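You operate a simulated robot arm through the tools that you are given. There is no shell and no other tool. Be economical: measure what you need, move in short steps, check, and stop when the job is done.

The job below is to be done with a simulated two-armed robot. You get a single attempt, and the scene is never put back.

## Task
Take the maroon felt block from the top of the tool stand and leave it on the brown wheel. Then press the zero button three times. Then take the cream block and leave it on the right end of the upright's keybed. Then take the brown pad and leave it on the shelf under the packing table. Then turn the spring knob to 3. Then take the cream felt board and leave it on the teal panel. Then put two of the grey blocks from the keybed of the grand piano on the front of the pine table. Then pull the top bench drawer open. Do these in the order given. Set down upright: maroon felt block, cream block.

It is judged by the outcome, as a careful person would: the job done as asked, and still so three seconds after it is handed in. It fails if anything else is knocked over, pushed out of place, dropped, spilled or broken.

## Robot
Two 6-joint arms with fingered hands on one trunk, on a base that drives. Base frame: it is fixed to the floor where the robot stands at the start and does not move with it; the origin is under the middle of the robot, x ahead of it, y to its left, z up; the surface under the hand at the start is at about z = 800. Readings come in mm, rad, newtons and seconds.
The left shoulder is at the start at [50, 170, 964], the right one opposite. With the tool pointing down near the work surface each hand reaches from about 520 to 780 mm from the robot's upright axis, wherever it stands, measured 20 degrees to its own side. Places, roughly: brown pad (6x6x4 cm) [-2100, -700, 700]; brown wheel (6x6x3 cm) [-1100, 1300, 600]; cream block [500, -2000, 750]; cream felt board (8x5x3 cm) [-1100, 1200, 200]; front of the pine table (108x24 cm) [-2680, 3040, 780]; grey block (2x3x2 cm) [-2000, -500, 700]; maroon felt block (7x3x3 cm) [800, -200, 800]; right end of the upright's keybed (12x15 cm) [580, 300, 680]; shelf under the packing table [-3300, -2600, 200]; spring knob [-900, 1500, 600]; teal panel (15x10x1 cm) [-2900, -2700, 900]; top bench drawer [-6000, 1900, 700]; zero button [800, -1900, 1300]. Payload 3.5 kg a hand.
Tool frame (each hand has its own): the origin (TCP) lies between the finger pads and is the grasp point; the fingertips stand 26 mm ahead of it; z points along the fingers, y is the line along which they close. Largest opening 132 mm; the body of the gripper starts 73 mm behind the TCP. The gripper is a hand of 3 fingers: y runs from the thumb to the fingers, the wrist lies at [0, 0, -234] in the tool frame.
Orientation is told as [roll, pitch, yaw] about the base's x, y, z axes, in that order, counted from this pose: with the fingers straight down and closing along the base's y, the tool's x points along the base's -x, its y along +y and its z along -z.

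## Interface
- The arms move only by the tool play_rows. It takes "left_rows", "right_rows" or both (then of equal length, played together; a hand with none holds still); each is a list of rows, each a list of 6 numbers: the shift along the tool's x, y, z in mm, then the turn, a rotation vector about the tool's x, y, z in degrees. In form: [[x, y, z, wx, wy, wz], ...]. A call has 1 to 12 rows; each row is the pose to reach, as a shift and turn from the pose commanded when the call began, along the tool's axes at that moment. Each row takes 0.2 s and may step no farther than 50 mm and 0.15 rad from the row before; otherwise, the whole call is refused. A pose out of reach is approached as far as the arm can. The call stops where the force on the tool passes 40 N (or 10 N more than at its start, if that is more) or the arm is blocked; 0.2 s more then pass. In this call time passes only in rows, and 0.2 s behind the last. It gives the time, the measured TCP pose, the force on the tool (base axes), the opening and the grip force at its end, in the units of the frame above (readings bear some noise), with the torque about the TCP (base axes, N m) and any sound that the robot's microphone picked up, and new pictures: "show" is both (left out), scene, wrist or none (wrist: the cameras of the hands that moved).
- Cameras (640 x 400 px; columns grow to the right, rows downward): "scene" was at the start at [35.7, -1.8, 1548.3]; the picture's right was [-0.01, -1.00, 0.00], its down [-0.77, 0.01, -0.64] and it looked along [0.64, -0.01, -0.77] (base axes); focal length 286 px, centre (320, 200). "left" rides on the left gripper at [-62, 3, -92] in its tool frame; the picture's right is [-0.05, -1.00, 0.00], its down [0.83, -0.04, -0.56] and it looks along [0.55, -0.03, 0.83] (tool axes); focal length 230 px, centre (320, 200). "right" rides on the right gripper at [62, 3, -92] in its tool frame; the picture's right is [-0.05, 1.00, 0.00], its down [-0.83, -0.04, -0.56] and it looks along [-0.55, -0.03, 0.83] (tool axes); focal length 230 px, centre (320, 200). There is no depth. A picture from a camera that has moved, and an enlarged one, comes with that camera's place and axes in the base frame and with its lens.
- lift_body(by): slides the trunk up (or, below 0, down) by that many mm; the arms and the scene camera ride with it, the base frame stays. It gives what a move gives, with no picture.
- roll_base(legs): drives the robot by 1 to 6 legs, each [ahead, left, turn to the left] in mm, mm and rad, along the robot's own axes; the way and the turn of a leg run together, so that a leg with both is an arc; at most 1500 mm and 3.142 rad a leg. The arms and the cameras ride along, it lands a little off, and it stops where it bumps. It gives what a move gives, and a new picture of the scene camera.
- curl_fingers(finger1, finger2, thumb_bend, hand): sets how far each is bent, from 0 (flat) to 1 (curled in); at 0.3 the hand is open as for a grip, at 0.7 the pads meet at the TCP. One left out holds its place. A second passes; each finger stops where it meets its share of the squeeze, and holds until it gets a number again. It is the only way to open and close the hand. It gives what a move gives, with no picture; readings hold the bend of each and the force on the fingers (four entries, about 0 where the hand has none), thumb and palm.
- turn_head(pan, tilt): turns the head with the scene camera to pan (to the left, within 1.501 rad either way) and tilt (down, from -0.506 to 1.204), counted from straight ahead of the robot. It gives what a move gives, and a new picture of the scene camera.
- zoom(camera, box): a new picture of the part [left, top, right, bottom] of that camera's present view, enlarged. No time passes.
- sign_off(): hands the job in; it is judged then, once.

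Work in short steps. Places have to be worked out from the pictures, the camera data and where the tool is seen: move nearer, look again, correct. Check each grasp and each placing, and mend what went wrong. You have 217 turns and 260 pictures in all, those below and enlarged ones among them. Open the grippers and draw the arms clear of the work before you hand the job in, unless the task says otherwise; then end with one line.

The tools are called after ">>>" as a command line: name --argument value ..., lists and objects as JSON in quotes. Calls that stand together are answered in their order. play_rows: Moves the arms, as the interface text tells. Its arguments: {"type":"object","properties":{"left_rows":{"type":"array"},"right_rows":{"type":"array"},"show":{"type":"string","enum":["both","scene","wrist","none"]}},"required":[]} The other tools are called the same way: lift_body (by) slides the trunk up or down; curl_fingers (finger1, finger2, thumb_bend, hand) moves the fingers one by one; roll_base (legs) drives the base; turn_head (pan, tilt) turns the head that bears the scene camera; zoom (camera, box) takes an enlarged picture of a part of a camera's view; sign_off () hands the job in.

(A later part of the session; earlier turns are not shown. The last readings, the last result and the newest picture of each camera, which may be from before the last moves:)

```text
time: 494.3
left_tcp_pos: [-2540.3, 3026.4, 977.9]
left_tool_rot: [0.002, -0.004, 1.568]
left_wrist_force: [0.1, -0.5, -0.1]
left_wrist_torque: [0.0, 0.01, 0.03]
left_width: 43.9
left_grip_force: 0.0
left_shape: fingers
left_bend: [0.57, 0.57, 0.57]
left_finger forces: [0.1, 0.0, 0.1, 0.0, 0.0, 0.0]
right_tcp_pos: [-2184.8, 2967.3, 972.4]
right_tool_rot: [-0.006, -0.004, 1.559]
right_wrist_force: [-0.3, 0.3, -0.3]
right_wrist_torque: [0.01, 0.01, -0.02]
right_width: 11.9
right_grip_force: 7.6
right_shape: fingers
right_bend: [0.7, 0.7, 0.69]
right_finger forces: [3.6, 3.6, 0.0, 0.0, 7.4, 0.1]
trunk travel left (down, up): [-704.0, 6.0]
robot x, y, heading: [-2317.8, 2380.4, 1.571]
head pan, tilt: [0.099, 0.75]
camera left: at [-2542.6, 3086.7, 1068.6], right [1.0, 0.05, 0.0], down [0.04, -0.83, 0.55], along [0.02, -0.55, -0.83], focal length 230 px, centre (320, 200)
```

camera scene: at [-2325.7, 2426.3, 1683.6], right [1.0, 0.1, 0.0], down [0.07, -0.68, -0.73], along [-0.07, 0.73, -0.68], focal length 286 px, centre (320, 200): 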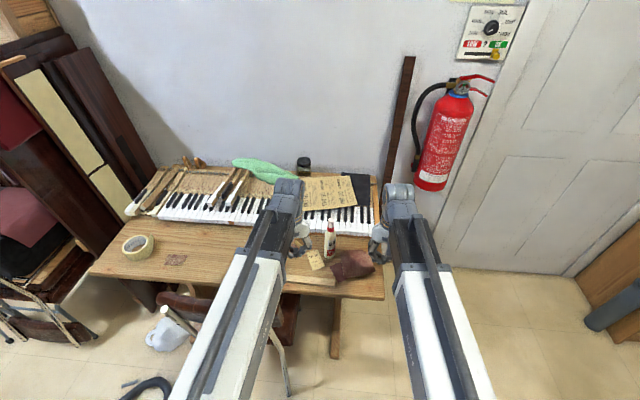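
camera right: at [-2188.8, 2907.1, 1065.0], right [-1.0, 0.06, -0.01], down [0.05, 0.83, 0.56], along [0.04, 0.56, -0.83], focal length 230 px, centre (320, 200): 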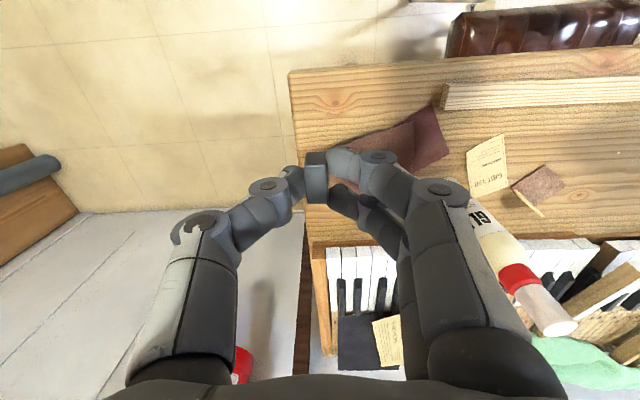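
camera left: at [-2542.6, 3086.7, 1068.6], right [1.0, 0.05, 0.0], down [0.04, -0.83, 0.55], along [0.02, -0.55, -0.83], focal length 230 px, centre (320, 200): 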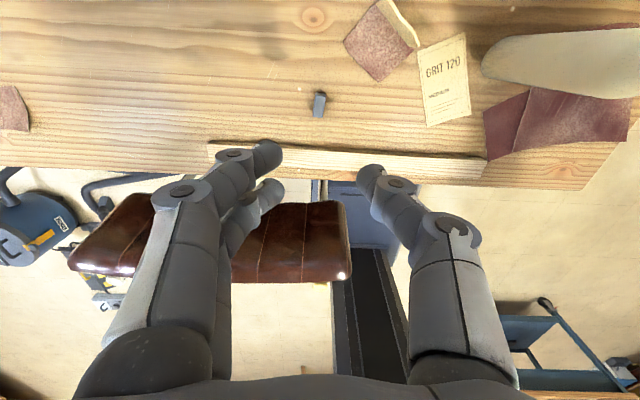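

First grey block placed. I bring the left hand back in and shift the base left 295 mm to set the second block beside it at ≈(-2480, 3022).

>>> play_rows --left_rows '[[30, -45, 0, 0, 0, 0], [60, -90, 0, 0, 0, 0]]' --show "none"

>>> roll_base --legs '[[0, 295, 0]]'

>>> play_rows --right_rows '[[-20, 0, 20, 0, 0, 0], [-40, 0, 60, 0, 0, 0], [-54, 0, 100, 0, 0, 0]]' --show "wrist"

```text
refused: row 1 steps farther than a row can; nothing moved
```

```text
time: 496.4
left_tcp_pos: [-2835.1, 3027.0, 976.3]
left_tool_rot: [0.003, -0.005, 1.568]
left_wrist_force: [-0.9, -0.1, 0.3]
left_wrist_torque: [0.01, -0.01, 0.02]
left_width: 43.9
left_grip_force: 0.2
left_shape: fingers
left_bend: [0.57, 0.57, 0.57]
left_finger forces: [0.0, 0.1, 0.0, 0.1, 0.0, 0.0]
right_tcp_pos: [-2479.2, 2966.8, 972.5]
right_tool_rot: [-0.007, -0.003, 1.56]
right_wrist_force: [0.4, -0.4, -0.3]
right_wrist_torque: [0.0, 0.02, 0.01]
right_width: 12.4
right_grip_force: 6.9
right_shape: fingers
right_bend: [0.7, 0.7, 0.69]
right_finger forces: [3.7, 3.7, 0.0, 0.0, 7.2, 0.0]
trunk travel left (down, up): [-704.0, 6.0]
robot x, y, heading: [-2609.7, 2386.0, 1.57]
head pan, tilt: [0.099, 0.75]
camera scene: at [-2618.9, 2425.9, 1683.6], right [1.0, 0.1, 0.0], down [0.07, -0.68, -0.73], along [-0.07, 0.73, -0.68], focal length 286 px, centre (320, 200)
```

scene: 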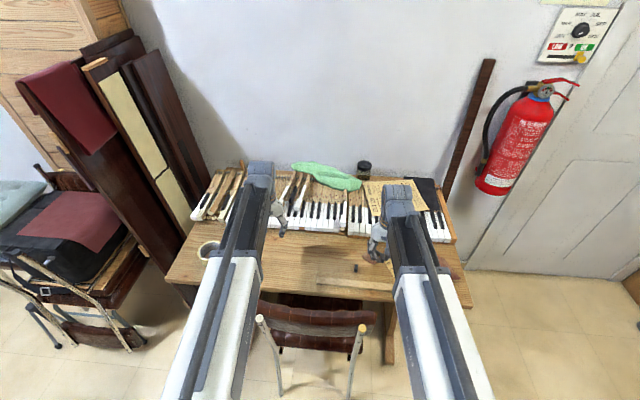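

```text
time: 497.1
left_tcp_pos: [-2834.8, 3026.6, 978.2]
left_tool_rot: [0.002, -0.006, 1.566]
left_wrist_force: [0.4, -0.2, -0.5]
left_wrist_torque: [-0.02, 0.02, -0.01]
left_width: 44.2
left_grip_force: 0.1
left_shape: fingers
left_bend: [0.57, 0.57, 0.57]
left_finger forces: [0.0, 0.0, 0.0, 0.0, 0.0, 0.0]
right_tcp_pos: [-2478.1, 3020.1, 869.5]
right_tool_rot: [-0.005, -0.004, 1.561]
right_wrist_force: [-0.1, 0.0, -0.4]
right_wrist_torque: [0.01, -0.01, 0.0]
right_width: 12.2
right_grip_force: 7.3
right_shape: fingers
right_bend: [0.7, 0.7, 0.69]
right_finger forces: [3.7, 3.7, 0.1, 0.0, 7.3, 0.0]
trunk travel left (down, up): [-704.0, 6.0]
robot x, y, heading: [-2608.8, 2384.3, 1.573]
head pan, tilt: [0.099, 0.75]
camera right: at [-2481.6, 2958.9, 963.0], right [-1.0, 0.06, -0.01], down [0.05, 0.83, 0.56], along [0.04, 0.56, -0.83], focal length 230 px, centre (320, 200)
```

right: 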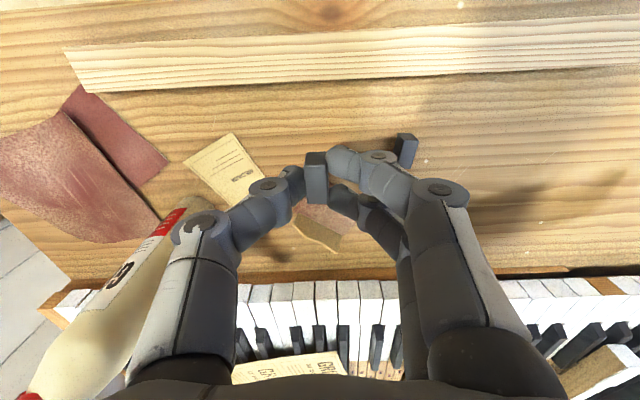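

Good free spot between the first block and the card. I lower to contact.

>>> play_rows --right_rows '[[0, 0, 25, 0, 0, 0], [0, 0, 52, 0, 0, 0]]' --show "none"

>>> play_rows --right_rows '[[0, 0, 4, 0, 0, 0]]' --show "none"

>>> play_rows --right_rows '[[0, 0, 4, 0, 0, 0]]' --show "none"

```text
time: 497.8
left_tcp_pos: [-2833.4, 3027.6, 976.8]
left_tool_rot: [0.004, -0.004, 1.568]
left_wrist_force: [-0.5, 0.8, 0.1]
left_wrist_torque: [0.01, -0.05, 0.04]
left_width: 43.7
left_grip_force: 0.1
left_shape: fingers
left_bend: [0.57, 0.57, 0.57]
left_finger forces: [0.1, 0.0, 0.0, 0.0, 0.1, 0.0]
right_tcp_pos: [-2479.0, 3020.9, 820.5]
right_tool_rot: [-0.006, -0.003, 1.561]
right_wrist_force: [0.5, -0.3, 0.8]
right_wrist_torque: [-0.05, -0.01, -0.02]
right_width: 12.4
right_grip_force: 7.2
right_shape: fingers
right_bend: [0.7, 0.7, 0.69]
right_finger forces: [3.6, 3.7, 0.1, 0.0, 7.1, 0.0]
trunk travel left (down, up): [-704.0, 6.0]
robot x, y, heading: [-2610.2, 2383.4, 1.573]
head pan, tilt: [0.099, 0.75]
```

```text
time: 498.1
left_tcp_pos: [-2834.7, 3027.5, 977.0]
left_tool_rot: [0.004, -0.007, 1.568]
left_wrist_force: [0.1, 0.4, -0.2]
left_wrist_torque: [0.0, -0.03, 0.02]
left_width: 43.6
left_grip_force: 0.1
left_shape: fingers
left_bend: [0.57, 0.57, 0.57]
left_finger forces: [0.0, 0.1, 0.1, 0.0, 0.0, 0.0]
right_tcp_pos: [-2478.7, 3022.1, 816.1]
right_tool_rot: [-0.005, -0.004, 1.56]
right_wrist_force: [0.2, 0.5, -0.8]
right_wrist_torque: [0.01, -0.03, 0.02]
right_width: 12.2
right_grip_force: 7.7
right_shape: fingers
right_bend: [0.7, 0.7, 0.69]
right_finger forces: [3.6, 3.6, 0.0, 0.0, 7.1, 0.0]
trunk travel left (down, up): [-704.0, 6.0]
robot x, y, heading: [-2610.9, 2383.7, 1.57]
head pan, tilt: [0.099, 0.75]
```

```text
time: 498.6
left_tcp_pos: [-2833.5, 3027.2, 977.5]
left_tool_rot: [0.003, -0.006, 1.568]
left_wrist_force: [0.6, -0.5, -0.1]
left_wrist_torque: [0.02, 0.02, -0.02]
left_width: 44.0
left_grip_force: 0.0
left_shape: fingers
left_bend: [0.57, 0.57, 0.57]
left_finger forces: [0.0, 0.0, 0.0, 0.0, 0.1, 0.0]
right_tcp_pos: [-2477.2, 3023.6, 811.9]
right_tool_rot: [-0.005, -0.005, 1.56]
right_wrist_force: [-0.7, 0.0, -0.8]
right_wrist_torque: [-0.03, -0.02, 0.04]
right_width: 12.5
right_grip_force: 6.9
right_shape: fingers
right_bend: [0.7, 0.7, 0.69]
right_finger forces: [3.7, 3.5, 0.0, 0.1, 7.2, 0.1]
trunk travel left (down, up): [-704.0, 6.0]
robot x, y, heading: [-2610.1, 2384.7, 1.567]
head pan, tilt: [0.099, 0.75]
```

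>>> play_rows --right_rows '[[0, 0, 4, 0, 0, 0]]' --show "none"

>>> play_rows --right_rows '[[0, 0, 3, 0, 0, 0]]' --show "none"

```text
time: 498.9
left_tcp_pos: [-2833.7, 3026.1, 977.2]
left_tool_rot: [0.004, -0.007, 1.567]
left_wrist_force: [-0.5, -0.3, -0.1]
left_wrist_torque: [-0.02, 0.02, 0.0]
left_width: 44.1
left_grip_force: 0.1
left_shape: fingers
left_bend: [0.57, 0.57, 0.57]
left_finger forces: [0.0, 0.0, 0.0, 0.0, 0.1, 0.1]
right_tcp_pos: [-2477.6, 3023.6, 808.1]
right_tool_rot: [-0.007, -0.002, 1.561]
right_wrist_force: [0.5, 0.6, -0.1]
right_wrist_torque: [0.0, -0.03, 0.03]
right_width: 12.2
right_grip_force: 8.0
right_shape: fingers
right_bend: [0.7, 0.7, 0.69]
right_finger forces: [3.6, 3.8, 0.0, 0.1, 8.2, 0.1]
trunk travel left (down, up): [-704.0, 6.0]
robot x, y, heading: [-2609.3, 2386.0, 1.566]
head pan, tilt: [0.099, 0.75]
```

```text
time: 499.4
left_tcp_pos: [-2833.2, 3026.0, 979.9]
left_tool_rot: [0.003, -0.006, 1.566]
left_wrist_force: [-0.7, 0.6, -0.3]
left_wrist_torque: [0.02, -0.01, 0.03]
left_width: 44.1
left_grip_force: 0.0
left_shape: fingers
left_bend: [0.57, 0.57, 0.57]
left_finger forces: [0.0, 0.0, 0.0, 0.1, 0.0, 0.1]
right_tcp_pos: [-2476.4, 3023.0, 808.6]
right_tool_rot: [-0.006, -0.007, 1.561]
right_wrist_force: [1.2, 2.3, 17.0]
right_wrist_torque: [0.03, -0.28, 0.03]
right_width: 11.9
right_grip_force: 16.1
right_shape: fingers
right_bend: [0.7, 0.71, 0.7]
right_finger forces: [4.7, 4.4, 0.0, 0.0, 23.3, 0.0]
trunk travel left (down, up): [-704.0, 6.0]
robot x, y, heading: [-2606.3, 2384.2, 1.571]
head pan, tilt: [0.099, 0.75]
```

Contact. Ease up, open, and rise.

>>> play_rows --right_rows '[[0, 0, -4, 0, 0, 0]]' --show "none"

>>> curl_fingers --hand "right" --finger1 0.59 --finger2 0.59 --thumb_bend 0.59

>>> play_rows --right_rows '[[0, 0, -40, 0, 0, 0], [0, 0, -85, 0, 0, 0], [0, 0, -130, 0, 0, 0], [0, 0, -170, 0, 0, 0]]' --show "wrist"

```text
time: 499.8
left_tcp_pos: [-2834.3, 3027.2, 977.9]
left_tool_rot: [0.003, -0.006, 1.567]
left_wrist_force: [0.2, 0.1, 0.1]
left_wrist_torque: [0.01, 0.0, 0.03]
left_width: 44.0
left_grip_force: 0.0
left_shape: fingers
left_bend: [0.57, 0.57, 0.57]
left_finger forces: [0.0, 0.0, 0.0, 0.0, 0.0, 0.0]
right_tcp_pos: [-2477.6, 3021.9, 808.4]
right_tool_rot: [-0.005, -0.002, 1.56]
right_wrist_force: [-0.2, 1.7, -0.3]
right_wrist_torque: [0.0, 0.0, 0.01]
right_width: 12.0
right_grip_force: 7.3
right_shape: fingers
right_bend: [0.7, 0.71, 0.69]
right_finger forces: [3.5, 3.5, 0.1, 0.0, 7.6, 0.1]
trunk travel left (down, up): [-704.0, 6.0]
robot x, y, heading: [-2608.8, 2383.5, 1.568]
head pan, tilt: [0.099, 0.75]
```

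```text
time: 500.8
left_tcp_pos: [-2833.8, 3025.5, 977.2]
left_tool_rot: [0.004, -0.005, 1.568]
left_wrist_force: [0.2, 0.3, 0.5]
left_wrist_torque: [-0.02, 0.0, 0.0]
left_width: 43.7
left_grip_force: 0.0
left_shape: fingers
left_bend: [0.57, 0.57, 0.57]
left_finger forces: [0.0, 0.0, 0.0, 0.0, 0.1, 0.0]
right_tcp_pos: [-2475.7, 3022.7, 810.4]
right_tool_rot: [-0.008, -0.007, 1.56]
right_wrist_force: [0.1, 1.9, 21.0]
right_wrist_torque: [0.0, 0.01, 0.01]
right_width: 29.1
right_grip_force: 10.9
right_shape: fingers
right_bend: [0.62, 0.62, 0.61]
right_finger forces: [6.2, 5.6, 0.1, 0.1, 10.0, 0.1]
trunk travel left (down, up): [-704.0, 6.0]
robot x, y, heading: [-2608.1, 2384.9, 1.573]
head pan, tilt: [0.099, 0.75]
```

```text
time: 501.8
left_tcp_pos: [-2834.1, 3027.4, 978.0]
left_tool_rot: [0.004, -0.006, 1.567]
left_wrist_force: [0.4, -0.1, -0.1]
left_wrist_torque: [0.0, 0.01, -0.02]
left_width: 44.0
left_grip_force: 0.1
left_shape: fingers
left_bend: [0.57, 0.57, 0.57]
left_finger forces: [0.0, 0.1, 0.1, 0.1, 0.1, 0.1]
right_tcp_pos: [-2478.8, 3024.1, 980.3]
right_tool_rot: [-0.007, -0.004, 1.562]
right_wrist_force: [-1.0, 0.4, 0.1]
right_wrist_torque: [0.02, 0.01, 0.02]
right_width: 37.2
right_grip_force: 0.0
right_shape: fingers
right_bend: [0.59, 0.59, 0.59]
right_finger forces: [0.0, 0.0, 0.0, 0.0, 0.0, 0.0]
trunk travel left (down, up): [-704.0, 6.0]
robot x, y, heading: [-2606.2, 2386.0, 1.573]
head pan, tilt: [0.099, 0.75]
camera right: at [-2481.9, 2963.7, 1072.7], right [-1.0, 0.06, -0.01], down [0.05, 0.83, 0.56], along [0.04, 0.56, -0.83], focal length 230 px, centre (320, 200)
```

right: 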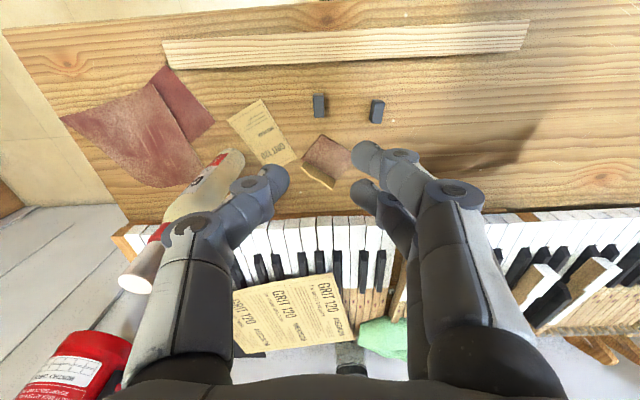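

Both grey blocks stand on the front of the pine table. Now the bench drawer far west: I back away south, turn west and drive between the piano and the vacuum gear, checking on the way.

>>> roll_base --legs '[[-1500, 0, 0], [0, 0, 1.571]]'

>>> turn_head --pan 0 --tilt 0.5

```text
time: 513.2
left_tcp_pos: [-3211.1, 586.9, 976.6]
left_tool_rot: [0.003, -0.005, -3.052]
left_wrist_force: [-0.2, 0.8, -0.4]
left_wrist_torque: [-0.02, 0.01, -0.02]
left_width: 44.0
left_grip_force: 0.1
left_shape: fingers
left_bend: [0.57, 0.57, 0.57]
left_finger forces: [0.0, 0.0, 0.1, 0.0, 0.0, 0.0]
right_tcp_pos: [-3242.6, 941.4, 978.7]
right_tool_rot: [-0.007, -0.005, -3.057]
right_wrist_force: [0.8, -0.1, -0.3]
right_wrist_torque: [0.01, -0.02, -0.02]
right_width: 37.7
right_grip_force: 0.1
right_shape: fingers
right_bend: [0.59, 0.59, 0.59]
right_finger forces: [0.0, 0.1, 0.1, 0.0, 0.0, 0.0]
trunk travel left (down, up): [-704.0, 6.0]
robot x, y, heading: [-2594.0, 867.5, -3.052]
head pan, tilt: [0.099, 0.75]
camera scene: at [-2635.5, 858.7, 1683.6], right [-0.19, 0.98, 0.0], down [0.67, 0.13, -0.73], along [-0.72, -0.14, -0.68], focal length 286 px, centre (320, 200)
```

scene: 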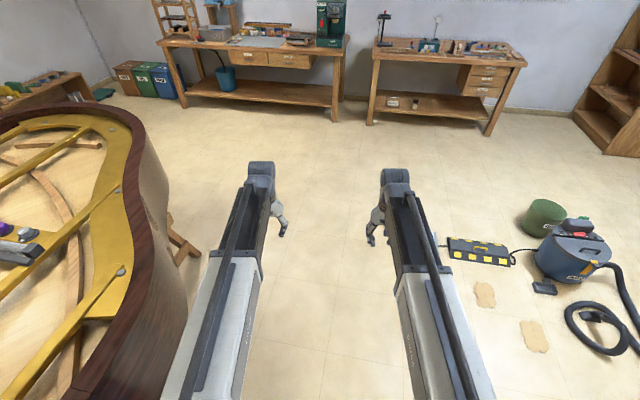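

```text
time: 514.0
left_tcp_pos: [-3211.8, 587.0, 977.6]
left_tool_rot: [0.003, -0.006, -3.051]
left_wrist_force: [0.1, -0.2, 0.5]
left_wrist_torque: [0.01, 0.02, -0.01]
left_width: 43.9
left_grip_force: 0.0
left_shape: fingers
left_bend: [0.57, 0.57, 0.57]
left_finger forces: [0.0, 0.1, 0.0, 0.0, 0.0, 0.1]
right_tcp_pos: [-3243.2, 940.8, 979.0]
right_tool_rot: [-0.006, -0.003, -3.057]
right_wrist_force: [0.2, -0.6, -0.2]
right_wrist_torque: [0.03, 0.01, -0.03]
right_width: 37.4
right_grip_force: 0.0
right_shape: fingers
right_bend: [0.59, 0.59, 0.59]
right_finger forces: [0.0, 0.0, 0.1, 0.1, 0.1, 0.0]
trunk travel left (down, up): [-704.0, 6.0]
robot x, y, heading: [-2594.1, 869.5, -3.052]
head pan, tilt: [0.0, 0.499]
camera scene: at [-2644.7, 866.2, 1705.5], right [-0.09, 1.0, 0.0], down [0.48, 0.04, -0.88], along [-0.87, -0.08, -0.48], focal length 286 px, centre (320, 200)
```

scene: 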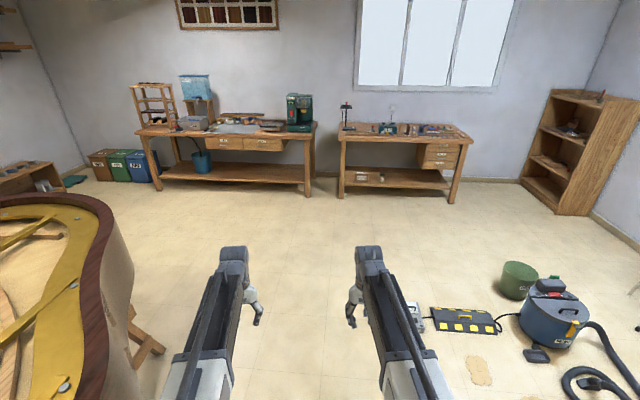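

The three-drawer stack is on the right bench; top drawer front ≈[-5790, 1915, 690]. I straighten and drive west, then slide right in front of it.

>>> roll_base --legs '[[0, 0, -0.09], [1500, 0, 0], [850, 0, 0]]'

>>> roll_base --legs '[[0, -880, 0]]'

>>> turn_head --pan -0.25 --tilt 0.75

```text
time: 526.0
left_tcp_pos: [-5570.6, 640.3, 977.3]
left_tool_rot: [0.005, -0.005, -3.139]
left_wrist_force: [0.3, -0.7, -0.5]
left_wrist_torque: [-0.02, -0.01, 0.01]
left_width: 43.8
left_grip_force: 0.2
left_shape: fingers
left_bend: [0.57, 0.57, 0.57]
left_finger forces: [0.1, 0.0, 0.0, 0.0, 0.1, 0.1]
right_tcp_pos: [-5569.4, 996.4, 978.8]
right_tool_rot: [-0.006, -0.004, 3.135]
right_wrist_force: [-0.5, 0.6, 0.9]
right_wrist_torque: [0.0, -0.01, 0.0]
right_width: 37.4
right_grip_force: 0.0
right_shape: fingers
right_bend: [0.59, 0.59, 0.59]
right_finger forces: [0.0, 0.0, 0.0, 0.0, 0.0, 0.1]
trunk travel left (down, up): [-704.0, 6.0]
robot x, y, heading: [-4925.8, 867.5, -3.138]
head pan, tilt: [0.0, 0.499]
camera scene: at [-4980.9, 867.4, 1705.6], right [0.0, 1.0, 0.0], down [0.48, 0.0, -0.88], along [-0.88, 0.0, -0.48], focal length 286 px, centre (320, 200)
```

scene: 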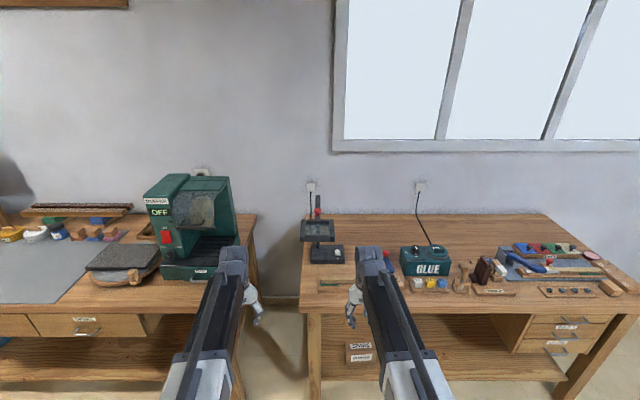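

```text
time: 530.6
left_tcp_pos: [-5572.2, 1528.4, 976.7]
left_tool_rot: [0.005, -0.005, -3.136]
left_wrist_force: [0.4, 0.3, 0.3]
left_wrist_torque: [-0.01, -0.01, 0.01]
left_width: 43.8
left_grip_force: 0.1
left_shape: fingers
left_bend: [0.57, 0.57, 0.57]
left_finger forces: [0.0, 0.0, 0.0, 0.0, 0.0, 0.0]
right_tcp_pos: [-5573.9, 1883.9, 979.4]
right_tool_rot: [-0.005, -0.002, 3.138]
right_wrist_force: [0.5, -0.3, -0.6]
right_wrist_torque: [-0.02, -0.01, 0.04]
right_width: 37.6
right_grip_force: 0.1
right_shape: fingers
right_bend: [0.59, 0.59, 0.59]
right_finger forces: [0.0, 0.0, 0.1, 0.1, 0.0, 0.0]
trunk travel left (down, up): [-704.0, 6.0]
robot x, y, heading: [-4928.9, 1758.3, -3.139]
head pan, tilt: [0.0, 0.499]
camera scene: at [-4983.3, 1756.6, 1705.6], right [0.0, 1.0, 0.0], down [0.48, 0.0, -0.88], along [-0.88, 0.0, -0.48], focal length 286 px, centre (320, 200)
```

scene: 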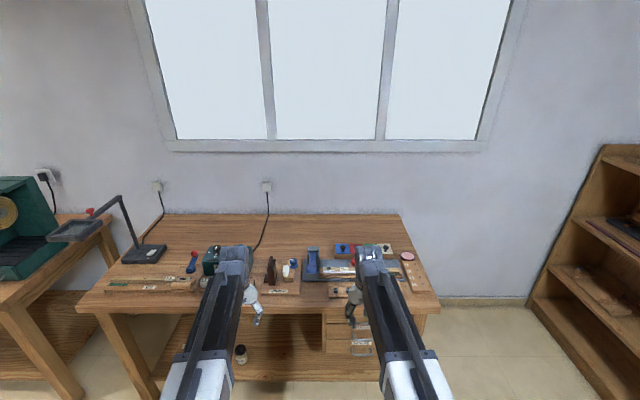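

```text
time: 531.4
left_tcp_pos: [-5573.3, 1527.6, 977.9]
left_tool_rot: [0.004, -0.007, -3.136]
left_wrist_force: [-0.6, 0.1, 0.3]
left_wrist_torque: [0.04, 0.0, -0.01]
left_width: 44.0
left_grip_force: 0.0
left_shape: fingers
left_bend: [0.57, 0.57, 0.57]
left_finger forces: [0.0, 0.0, 0.0, 0.1, 0.1, 0.1]
right_tcp_pos: [-5573.3, 1882.4, 978.1]
right_tool_rot: [-0.005, -0.002, 3.138]
right_wrist_force: [-0.7, -0.4, 0.3]
right_wrist_torque: [0.02, -0.02, 0.03]
right_width: 37.6
right_grip_force: 0.0
right_shape: fingers
right_bend: [0.59, 0.59, 0.59]
right_finger forces: [0.1, 0.0, 0.0, 0.0, 0.0, 0.0]
trunk travel left (down, up): [-704.0, 6.0]
robot x, y, heading: [-4931.5, 1758.5, -3.131]
head pan, tilt: [-0.25, 0.75]
camera scene: at [-4972.7, 1776.6, 1683.7], right [0.24, 0.97, 0.0], down [0.66, -0.16, -0.73], along [-0.71, 0.18, -0.68], focal length 286 px, centre (320, 200)
```

scene: 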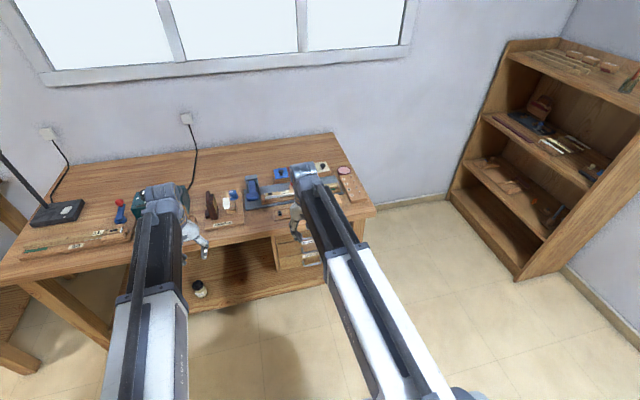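

I lower the trunk 350 mm to see the drawer fronts.

>>> lift_body --by -380

>>> turn_head --pan -0.2 --tilt 0.5

>>> zoom --camera "scene" --box '[220, 120, 420, 270]'

```text
time: 535.1
left_tcp_pos: [-5573.5, 1526.8, 597.3]
left_tool_rot: [0.004, -0.004, -3.135]
left_wrist_force: [0.1, -0.4, -0.2]
left_wrist_torque: [0.01, -0.01, 0.02]
left_width: 43.7
left_grip_force: 0.0
left_shape: fingers
left_bend: [0.57, 0.57, 0.57]
left_finger forces: [0.0, 0.0, 0.0, 0.0, 0.0, 0.0]
right_tcp_pos: [-5572.4, 1883.3, 599.3]
right_tool_rot: [-0.007, -0.004, 3.138]
right_wrist_force: [-0.2, 0.0, 1.2]
right_wrist_torque: [-0.01, -0.03, -0.07]
right_width: 37.5
right_grip_force: 0.1
right_shape: fingers
right_bend: [0.59, 0.59, 0.59]
right_finger forces: [0.1, 0.1, 0.0, 0.1, 0.0, 0.0]
trunk travel left (down, up): [-324.0, 386.0]
robot x, y, heading: [-4931.0, 1756.3, -3.14]
head pan, tilt: [-0.25, 0.75]
```

```text
time: 535.9
left_tcp_pos: [-5572.2, 1527.3, 597.8]
left_tool_rot: [0.004, -0.005, -3.136]
left_wrist_force: [0.4, 0.2, -0.9]
left_wrist_torque: [-0.01, -0.02, 0.03]
left_width: 43.9
left_grip_force: 0.1
left_shape: fingers
left_bend: [0.57, 0.57, 0.57]
left_finger forces: [0.0, 0.0, 0.1, 0.0, 0.0, 0.0]
right_tcp_pos: [-5573.4, 1883.3, 599.2]
right_tool_rot: [-0.004, -0.004, 3.139]
right_wrist_force: [0.2, -0.7, -0.8]
right_wrist_torque: [-0.02, 0.04, 0.02]
right_width: 37.5
right_grip_force: 0.0
right_shape: fingers
right_bend: [0.59, 0.59, 0.59]
right_finger forces: [0.1, 0.1, 0.0, 0.0, 0.0, 0.0]
trunk travel left (down, up): [-324.0, 386.0]
robot x, y, heading: [-4926.6, 1756.7, -3.134]
head pan, tilt: [-0.201, 0.499]
camera scene: at [-4981.5, 1774.3, 1325.5], right [0.19, 0.98, 0.0], down [0.47, -0.09, -0.88], along [-0.86, 0.17, -0.48], focal length 286 px, centre (320, 200)
```

scene: 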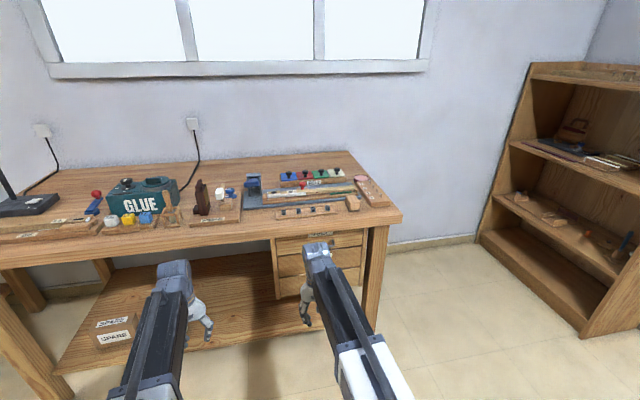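

```text
2.67 times, centred on (320, 195) of scene
camera zoom: at [-4981.5, 1774.3, 1325.5], right [0.19, 0.98, 0.0], down [0.47, -0.09, -0.88], along [-0.86, 0.17, -0.48], focal length 763 px, centre (320, 213)
```

zoom: 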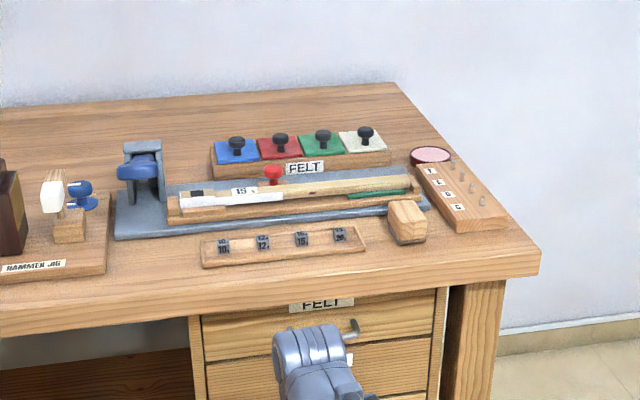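

Top drawer (label FELT) has a bar handle around [-5770, 1940, 705]. I'll grip it with the right hand pointing forward and closing vertically. First pitch the hand forward 90° while rising to handle height.

>>> play_rows --right_rows '[[-5, -5, -9, 0, -7.5, 0], [-11, -10, -18, 0, -15, 0], [-16, -14, -27, 0, -22.5, 0], [-22, -19, -36, 0, -30, 0], [-27, -24, -45, 0, -37.5, 0], [-33, -29, -54, 0, -45, 0], [-38, -33, -63, 0, -52.5, 0], [-44, -38, -72, 0, -60, 0], [-50, -43, -81, 0, -67.5, 0], [-55, -48, -90, 0, -75, 0], [-61, -52, -98, 0, -82.5, 0], [-67, -57, -106, 0, -90, 0]]' --show "none"

>>> play_rows --right_rows '[[0, 0, 0, 0, 0, 7.5], [0, 0, 0, 0, 0, 15], [0, 0, 0, 0, 0, 22.5], [0, 0, 0, 0, 0, 30], [0, 0, 0, 0, 0, 37.5], [0, 0, 0, 0, 0, 45], [0, 0, 0, 0, 0, 52.5], [0, 0, 0, 0, 0, 60], [0, 0, 0, 0, 0, 67.5], [0, 0, 0, 0, 0, 75], [0, 0, 0, 0, 0, 82.5], [0, 0, 0, 0, 0, 90]]' --show "both"

```text
time: 538.5
left_tcp_pos: [-5571.5, 1527.1, 596.5]
left_tool_rot: [0.005, -0.006, -3.136]
left_wrist_force: [0.2, 0.1, -0.5]
left_wrist_torque: [0.0, -0.02, 0.01]
left_width: 44.1
left_grip_force: 0.1
left_shape: fingers
left_bend: [0.57, 0.57, 0.57]
left_finger forces: [0.0, 0.0, 0.0, 0.1, 0.0, 0.0]
right_tcp_pos: [-5640.6, 1940.3, 706.1]
right_tool_rot: [-2.333, -1.563, -0.81]
right_wrist_force: [-0.1, 0.4, -0.5]
right_wrist_torque: [-0.04, -0.02, 0.01]
right_width: 37.8
right_grip_force: 0.2
right_shape: fingers
right_bend: [0.59, 0.59, 0.59]
right_finger forces: [0.0, 0.0, 0.0, 0.1, 0.1, 0.1]
trunk travel left (down, up): [-324.0, 386.0]
robot x, y, heading: [-4930.4, 1759.8, -3.133]
head pan, tilt: [-0.201, 0.499]
```

```text
time: 541.1
left_tcp_pos: [-5572.9, 1527.6, 598.1]
left_tool_rot: [0.004, -0.006, -3.137]
left_wrist_force: [0.4, 0.7, -0.4]
left_wrist_torque: [-0.04, 0.01, -0.03]
left_width: 43.9
left_grip_force: 0.1
left_shape: fingers
left_bend: [0.57, 0.57, 0.57]
left_finger forces: [0.0, 0.1, 0.0, 0.0, 0.0, 0.0]
right_tcp_pos: [-5640.1, 1940.0, 705.9]
right_tool_rot: [1.574, -0.003, 1.566]
right_wrist_force: [-0.3, -0.4, 0.6]
right_wrist_torque: [-0.04, -0.04, 0.02]
right_width: 37.4
right_grip_force: 0.1
right_shape: fingers
right_bend: [0.59, 0.59, 0.59]
right_finger forces: [0.0, 0.1, 0.0, 0.0, 0.0, 0.0]
trunk travel left (down, up): [-324.0, 386.0]
robot x, y, heading: [-4929.3, 1756.3, -3.135]
head pan, tilt: [-0.201, 0.499]
camera scene: at [-4981.5, 1774.3, 1325.6], right [0.19, 0.98, 0.0], down [0.47, -0.09, -0.88], along [-0.86, 0.17, -0.48], focal length 286 px, centre (320, 200)
camera right: at [-5547.1, 1878.1, 709.6], right [0.0, 0.05, 1.0], down [0.56, 0.83, -0.04], along [-0.83, 0.56, -0.02], focal length 230 px, centre (320, 200)
```

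scene: 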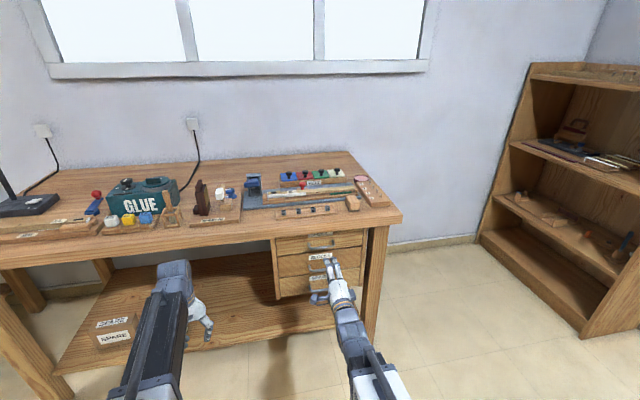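
right: 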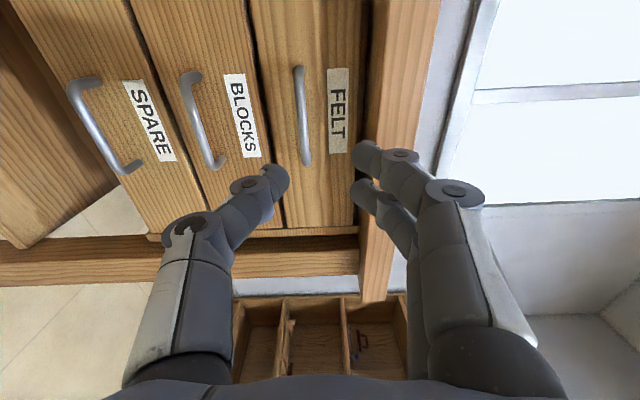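

Clear view: the FELT handle bar is at about [-5778, 1935, 690], about 95 mm long. I align and approach to 40 mm away.

>>> curl_fingers --hand "right" --finger1 0.55 --finger2 0.55 --thumb_bend 0.55

>>> play_rows --right_rows '[[2, -8, 25, 0, 0, 0], [4, -16, 55, 0, 0, 0], [4, -16, 85, 0, 0, 0]]' --show "wrist"

```text
time: 542.1
left_tcp_pos: [-5570.9, 1528.1, 597.3]
left_tool_rot: [0.003, -0.006, -3.135]
left_wrist_force: [-0.3, 0.2, 0.0]
left_wrist_torque: [0.02, 0.02, -0.04]
left_width: 43.7
left_grip_force: 0.1
left_shape: fingers
left_bend: [0.57, 0.57, 0.57]
left_finger forces: [0.0, 0.1, 0.0, 0.0, 0.1, 0.1]
right_tcp_pos: [-5640.2, 1939.5, 706.0]
right_tool_rot: [1.575, -0.005, 1.567]
right_wrist_force: [0.1, -0.5, 0.4]
right_wrist_torque: [0.01, 0.03, 0.03]
right_width: 50.6
right_grip_force: 0.0
right_shape: fingers
right_bend: [0.55, 0.55, 0.55]
right_finger forces: [0.0, 0.0, 0.0, 0.0, 0.1, 0.0]
trunk travel left (down, up): [-324.0, 386.0]
robot x, y, heading: [-4930.3, 1756.6, -3.137]
head pan, tilt: [-0.201, 0.499]
```

```text
time: 542.9
left_tcp_pos: [-5573.1, 1528.5, 597.0]
left_tool_rot: [0.003, -0.005, -3.139]
left_wrist_force: [0.4, -0.3, 0.7]
left_wrist_torque: [0.02, 0.03, -0.06]
left_width: 43.9
left_grip_force: 0.1
left_shape: fingers
left_bend: [0.57, 0.57, 0.57]
left_finger forces: [0.0, 0.0, 0.0, 0.0, 0.1, 0.0]
right_tcp_pos: [-5725.8, 1936.0, 690.0]
right_tool_rot: [1.575, -0.007, 1.567]
right_wrist_force: [0.2, 0.3, -0.3]
right_wrist_torque: [0.0, 0.02, 0.01]
right_width: 50.7
right_grip_force: 0.0
right_shape: fingers
right_bend: [0.55, 0.55, 0.55]
right_finger forces: [0.0, 0.0, 0.1, 0.0, 0.0, 0.1]
trunk travel left (down, up): [-324.0, 386.0]
robot x, y, heading: [-4929.4, 1756.4, -3.136]
head pan, tilt: [-0.201, 0.499]
camera right: at [-5633.4, 1872.6, 693.4], right [0.0, 0.05, 1.0], down [0.56, 0.83, -0.04], along [-0.83, 0.56, -0.02], focal length 230 px, centre (320, 200)
```

right: 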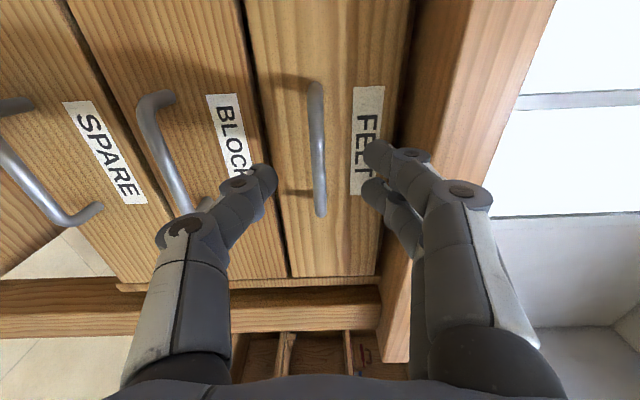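

The handle triangulates to [-5777, 1936, 691]. I go forward 42 mm (4 mm lower to clear the table overhang) and close around the bar.

>>> play_rows --right_rows '[[0, -4, 15, 0, 0, 0], [0, -4, 30, 0, 0, 0], [0, -4, 42, 0, 0, 0]]' --show "none"

>>> curl_fingers --hand "right" --finger1 0.75 --finger2 0.75 --thumb_bend 0.72

>>> play_rows --right_rows '[[0, 0, -8, 0, 0, 0]]' --show "wrist"

```text
time: 543.7
left_tcp_pos: [-5571.3, 1529.4, 596.9]
left_tool_rot: [0.003, -0.007, -3.139]
left_wrist_force: [0.4, -0.2, -0.4]
left_wrist_torque: [0.0, 0.02, -0.02]
left_width: 44.0
left_grip_force: 0.2
left_shape: fingers
left_bend: [0.57, 0.57, 0.57]
left_finger forces: [0.0, 0.1, 0.0, 0.1, 0.0, 0.0]
right_tcp_pos: [-5768.1, 1936.0, 686.4]
right_tool_rot: [1.574, -0.007, 1.567]
right_wrist_force: [-0.5, -0.2, 1.1]
right_wrist_torque: [0.01, 0.0, -0.01]
right_width: 50.4
right_grip_force: 0.0
right_shape: fingers
right_bend: [0.55, 0.55, 0.55]
right_finger forces: [0.0, 0.0, 0.1, 0.1, 0.1, 0.0]
trunk travel left (down, up): [-324.0, 386.0]
robot x, y, heading: [-4934.5, 1757.0, -3.14]
head pan, tilt: [-0.201, 0.499]
```

```text
time: 544.7
left_tcp_pos: [-5571.7, 1527.5, 598.0]
left_tool_rot: [0.004, -0.005, -3.137]
left_wrist_force: [0.3, 1.3, 0.2]
left_wrist_torque: [0.05, 0.04, 0.0]
left_width: 43.9
left_grip_force: 0.2
left_shape: fingers
left_bend: [0.57, 0.57, 0.57]
left_finger forces: [0.1, 0.0, 0.1, 0.0, 0.0, 0.1]
right_tcp_pos: [-5766.2, 1934.6, 687.7]
right_tool_rot: [1.576, -0.006, 1.567]
right_wrist_force: [-4.3, -0.4, 9.4]
right_wrist_torque: [-0.01, 0.12, 0.01]
right_width: 6.9
right_grip_force: 7.8
right_shape: fingers
right_bend: [0.72, 0.72, 0.7]
right_finger forces: [5.9, 6.0, 0.1, 0.0, 3.0, 0.1]
trunk travel left (down, up): [-324.0, 386.0]
robot x, y, heading: [-4934.3, 1759.9, -3.136]
head pan, tilt: [-0.201, 0.499]
```

```text
time: 545.1
left_tcp_pos: [-5571.9, 1527.7, 598.2]
left_tool_rot: [0.005, -0.004, -3.14]
left_wrist_force: [0.4, -0.7, -0.8]
left_wrist_torque: [-0.02, -0.01, 0.0]
left_width: 44.0
left_grip_force: 0.1
left_shape: fingers
left_bend: [0.57, 0.57, 0.57]
left_finger forces: [0.0, 0.0, 0.0, 0.0, 0.0, 0.0]
right_tcp_pos: [-5758.7, 1935.3, 687.7]
right_tool_rot: [1.574, -0.007, 1.567]
right_wrist_force: [-1.3, 1.6, 8.0]
right_wrist_torque: [0.05, 0.1, -0.04]
right_width: 6.8
right_grip_force: 5.8
right_shape: fingers
right_bend: [0.73, 0.73, 0.71]
right_finger forces: [4.7, 4.9, 0.0, 0.0, 2.7, 0.0]
trunk travel left (down, up): [-324.0, 386.0]
robot x, y, heading: [-4930.2, 1756.2, -3.135]
head pan, tilt: [-0.201, 0.499]
camera right: at [-5665.9, 1873.2, 691.8], right [0.0, 0.05, 1.0], down [0.56, 0.83, -0.04], along [-0.83, 0.56, -0.02], focal length 230 px, centre (320, 200)
```

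right: 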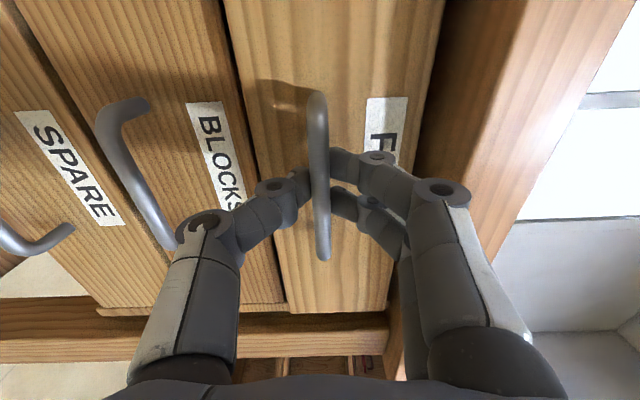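

The bar is in the grip. I pull back 70 mm gradually.

>>> play_rows --right_rows '[[0, 0, -15, 0, 0, 0], [0, 0, -30, 0, 0, 0], [0, 0, -45, 0, 0, 0], [0, 0, -60, 0, 0, 0], [0, 0, -75, 0, 0, 0]]' --show "wrist"

```text
time: 546.3
left_tcp_pos: [-5571.3, 1528.1, 597.9]
left_tool_rot: [0.005, -0.006, -3.137]
left_wrist_force: [-0.7, -0.5, 0.4]
left_wrist_torque: [0.0, -0.01, -0.01]
left_width: 43.8
left_grip_force: 0.1
left_shape: fingers
left_bend: [0.57, 0.57, 0.57]
left_finger forces: [0.1, 0.0, 0.1, 0.0, 0.1, 0.1]
right_tcp_pos: [-5682.3, 1934.8, 686.3]
right_tool_rot: [1.572, -0.006, 1.568]
right_wrist_force: [0.4, 1.4, 0.4]
right_wrist_torque: [0.0, 0.01, 0.0]
right_width: 0.0
right_grip_force: 0.0
right_shape: fingers
right_bend: [0.74, 0.74, 0.72]
right_finger forces: [0.0, 0.0, 0.1, 0.0, 0.1, 0.0]
trunk travel left (down, up): [-324.0, 386.0]
robot x, y, heading: [-4931.3, 1757.1, -3.138]
head pan, tilt: [-0.201, 0.499]
camera right: at [-5589.9, 1873.6, 689.2], right [0.0, 0.05, 1.0], down [0.56, 0.83, -0.04], along [-0.83, 0.56, -0.02], focal length 230 px, centre (320, 200)
```

right: 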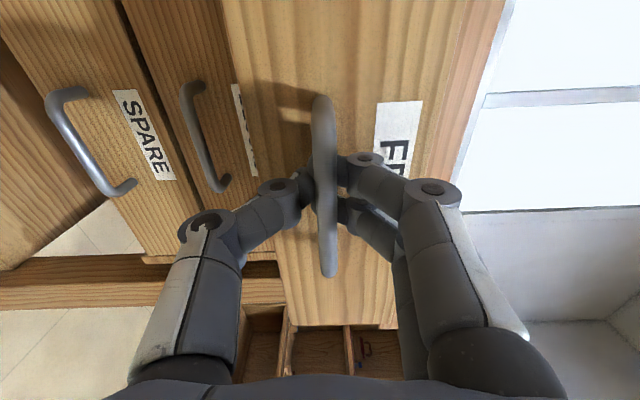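

The drawer has come out about 80 mm before the fingers slipped off. I open, move forward 12 mm for a deeper hold, and pull again.

>>> curl_fingers --hand "right" --finger1 0.58 --finger2 0.58 --thumb_bend 0.58

>>> play_rows --right_rows '[[0, 3, 8, 0, 0, 0], [0, 3, 16, 0, 0, 0]]' --show "none"

>>> curl_fingers --hand "right" --finger1 0.8 --finger2 0.8 --thumb_bend 0.75

>>> play_rows --right_rows '[[0, 0, -12, 0, 0, 0], [0, 0, -24, 0, 0, 0], [0, 0, -36, 0, 0, 0], [0, 0, -48, 0, 0, 0], [0, 0, -60, 0, 0, 0], [0, 0, -72, 0, 0, 0], [0, 0, -84, 0, 0, 0], [0, 0, -96, 0, 0, 0], [0, 0, -108, 0, 0, 0]]' --show "wrist"

```text
time: 547.3
left_tcp_pos: [-5571.9, 1526.9, 596.7]
left_tool_rot: [0.004, -0.005, -3.138]
left_wrist_force: [0.2, 0.8, 0.4]
left_wrist_torque: [0.03, 0.02, 0.0]
left_width: 43.8
left_grip_force: 0.0
left_shape: fingers
left_bend: [0.57, 0.57, 0.57]
left_finger forces: [0.0, 0.0, 0.1, 0.0, 0.0, 0.0]
right_tcp_pos: [-5684.0, 1934.5, 685.2]
right_tool_rot: [1.573, -0.005, 1.567]
right_wrist_force: [-0.1, -0.2, 0.0]
right_wrist_torque: [0.01, -0.02, 0.01]
right_width: 44.1
right_grip_force: 0.1
right_shape: fingers
right_bend: [0.57, 0.57, 0.57]
right_finger forces: [0.0, 0.1, 0.1, 0.0, 0.0, 0.1]
trunk travel left (down, up): [-324.0, 386.0]
robot x, y, heading: [-4931.4, 1754.8, -3.135]
head pan, tilt: [-0.201, 0.499]
```

```text
time: 547.9
left_tcp_pos: [-5572.5, 1526.7, 597.5]
left_tool_rot: [0.004, -0.005, -3.137]
left_wrist_force: [-0.8, -0.7, -0.2]
left_wrist_torque: [0.0, -0.03, 0.02]
left_width: 44.0
left_grip_force: 0.0
left_shape: fingers
left_bend: [0.57, 0.57, 0.57]
left_finger forces: [0.0, 0.0, 0.0, 0.0, 0.0, 0.0]
right_tcp_pos: [-5698.5, 1934.5, 688.2]
right_tool_rot: [1.574, -0.005, 1.569]
right_wrist_force: [0.6, 0.7, -0.2]
right_wrist_torque: [-0.02, -0.02, -0.04]
right_width: 44.4
right_grip_force: 0.2
right_shape: fingers
right_bend: [0.57, 0.57, 0.57]
right_finger forces: [0.0, 0.0, 0.1, 0.0, 0.2, 0.0]
trunk travel left (down, up): [-324.0, 386.0]
robot x, y, heading: [-4931.1, 1752.1, -3.135]
head pan, tilt: [-0.201, 0.499]
```

```text
time: 548.9
left_tcp_pos: [-5571.9, 1527.6, 597.7]
left_tool_rot: [0.004, -0.004, -3.136]
left_wrist_force: [0.0, 0.1, 0.0]
left_wrist_torque: [0.03, 0.0, 0.0]
left_width: 43.9
left_grip_force: 0.0
left_shape: fingers
left_bend: [0.57, 0.57, 0.57]
left_finger forces: [0.1, 0.0, 0.1, 0.0, 0.1, 0.1]
right_tcp_pos: [-5699.1, 1933.8, 690.1]
right_tool_rot: [1.575, -0.008, 1.566]
right_wrist_force: [0.5, -0.6, 0.2]
right_wrist_torque: [-0.02, 0.0, 0.04]
right_width: 0.1
right_grip_force: 0.0
right_shape: fingers
right_bend: [0.77, 0.77, 0.73]
right_finger forces: [0.0, 0.1, 0.0, 0.0, 0.1, 0.0]
trunk travel left (down, up): [-324.0, 386.0]
robot x, y, heading: [-4931.8, 1757.5, -3.137]
head pan, tilt: [-0.201, 0.499]
```

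```text
time: 550.9
left_tcp_pos: [-5571.4, 1527.8, 598.2]
left_tool_rot: [0.003, -0.005, -3.137]
left_wrist_force: [-0.5, -0.5, -0.5]
left_wrist_torque: [0.01, -0.01, -0.01]
left_width: 43.9
left_grip_force: 0.1
left_shape: fingers
left_bend: [0.57, 0.57, 0.57]
left_finger forces: [0.0, 0.1, 0.1, 0.0, 0.0, 0.0]
right_tcp_pos: [-5609.3, 1934.4, 682.7]
right_tool_rot: [1.576, -0.007, 1.567]
right_wrist_force: [-1.2, -0.2, 2.3]
right_wrist_torque: [0.02, 0.02, 0.02]
right_width: 0.1
right_grip_force: 0.0
right_shape: fingers
right_bend: [0.77, 0.77, 0.74]
right_finger forces: [0.0, 0.0, 0.1, 0.1, 0.0, 0.1]
right hand out of reach, approached as far as the arm can: row 8, 9
trunk travel left (down, up): [-324.0, 386.0]
robot x, y, heading: [-4930.9, 1757.4, -3.138]
head pan, tilt: [-0.201, 0.499]
camera right: at [-5515.9, 1873.0, 685.9], right [0.01, 0.05, 1.0], down [0.56, 0.83, -0.04], along [-0.83, 0.56, -0.02], focal length 230 px, centre (320, 200)
```

right: 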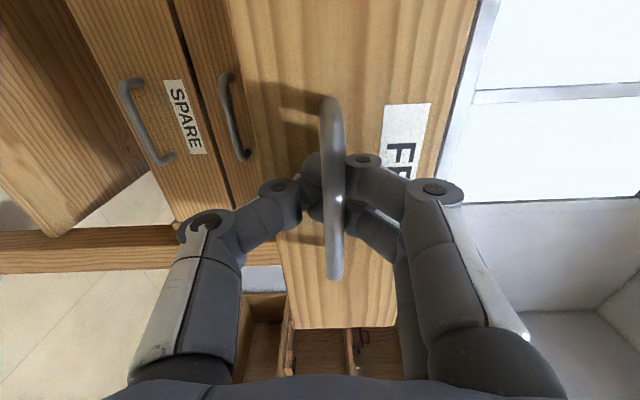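

The fingers form a ring around the bar and the drawer is out ≈155 mm. I back the base 60 mm to open it further.

>>> roll_base --legs '[[-60, 0, 0]]'

>>> zoom --camera "right" --box '[0, 0, 640, 400]'

```text
time: 551.8
left_tcp_pos: [-5510.6, 1527.7, 596.9]
left_tool_rot: [0.004, -0.006, -3.137]
left_wrist_force: [-0.1, -0.3, 0.1]
left_wrist_torque: [-0.03, -0.02, 0.01]
left_width: 44.1
left_grip_force: 0.0
left_shape: fingers
left_bend: [0.57, 0.57, 0.57]
left_finger forces: [0.1, 0.1, 0.1, 0.1, 0.0, 0.0]
right_tcp_pos: [-5548.4, 1935.0, 683.2]
right_tool_rot: [1.574, -0.007, 1.567]
right_wrist_force: [0.7, -1.2, 1.1]
right_wrist_torque: [-0.02, 0.0, 0.01]
right_width: 0.1
right_grip_force: 0.0
right_shape: fingers
right_bend: [0.78, 0.78, 0.74]
right_finger forces: [0.0, 0.0, 0.1, 0.1, 0.0, 0.0]
trunk travel left (down, up): [-324.0, 386.0]
robot x, y, heading: [-4874.5, 1754.6, -3.136]
head pan, tilt: [-0.201, 0.499]
camera scene: at [-4920.9, 1774.5, 1325.6], right [0.2, 0.98, 0.0], down [0.47, -0.09, -0.88], along [-0.86, 0.17, -0.48], focal length 286 px, centre (320, 200)
```

scene: 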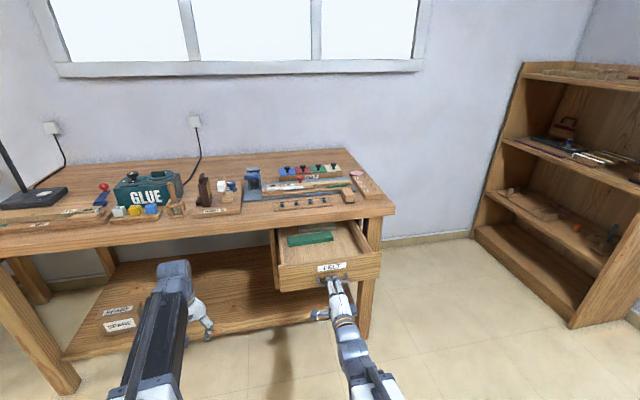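

```text
1.00 times, centred on (320, 200) of right (not enlarged: the box is as wide or as high as the picture)
camera zoom: at [-5455.4, 1873.6, 685.6], right [0.0, 0.05, 1.0], down [0.56, 0.83, -0.04], along [-0.83, 0.56, -0.02], focal length 230 px, centre (320, 200)
```

zoom: 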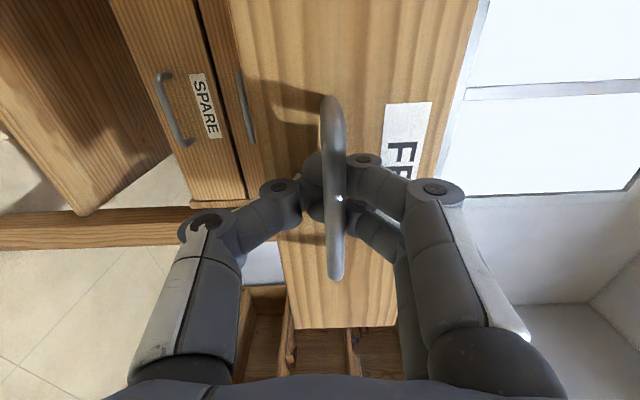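

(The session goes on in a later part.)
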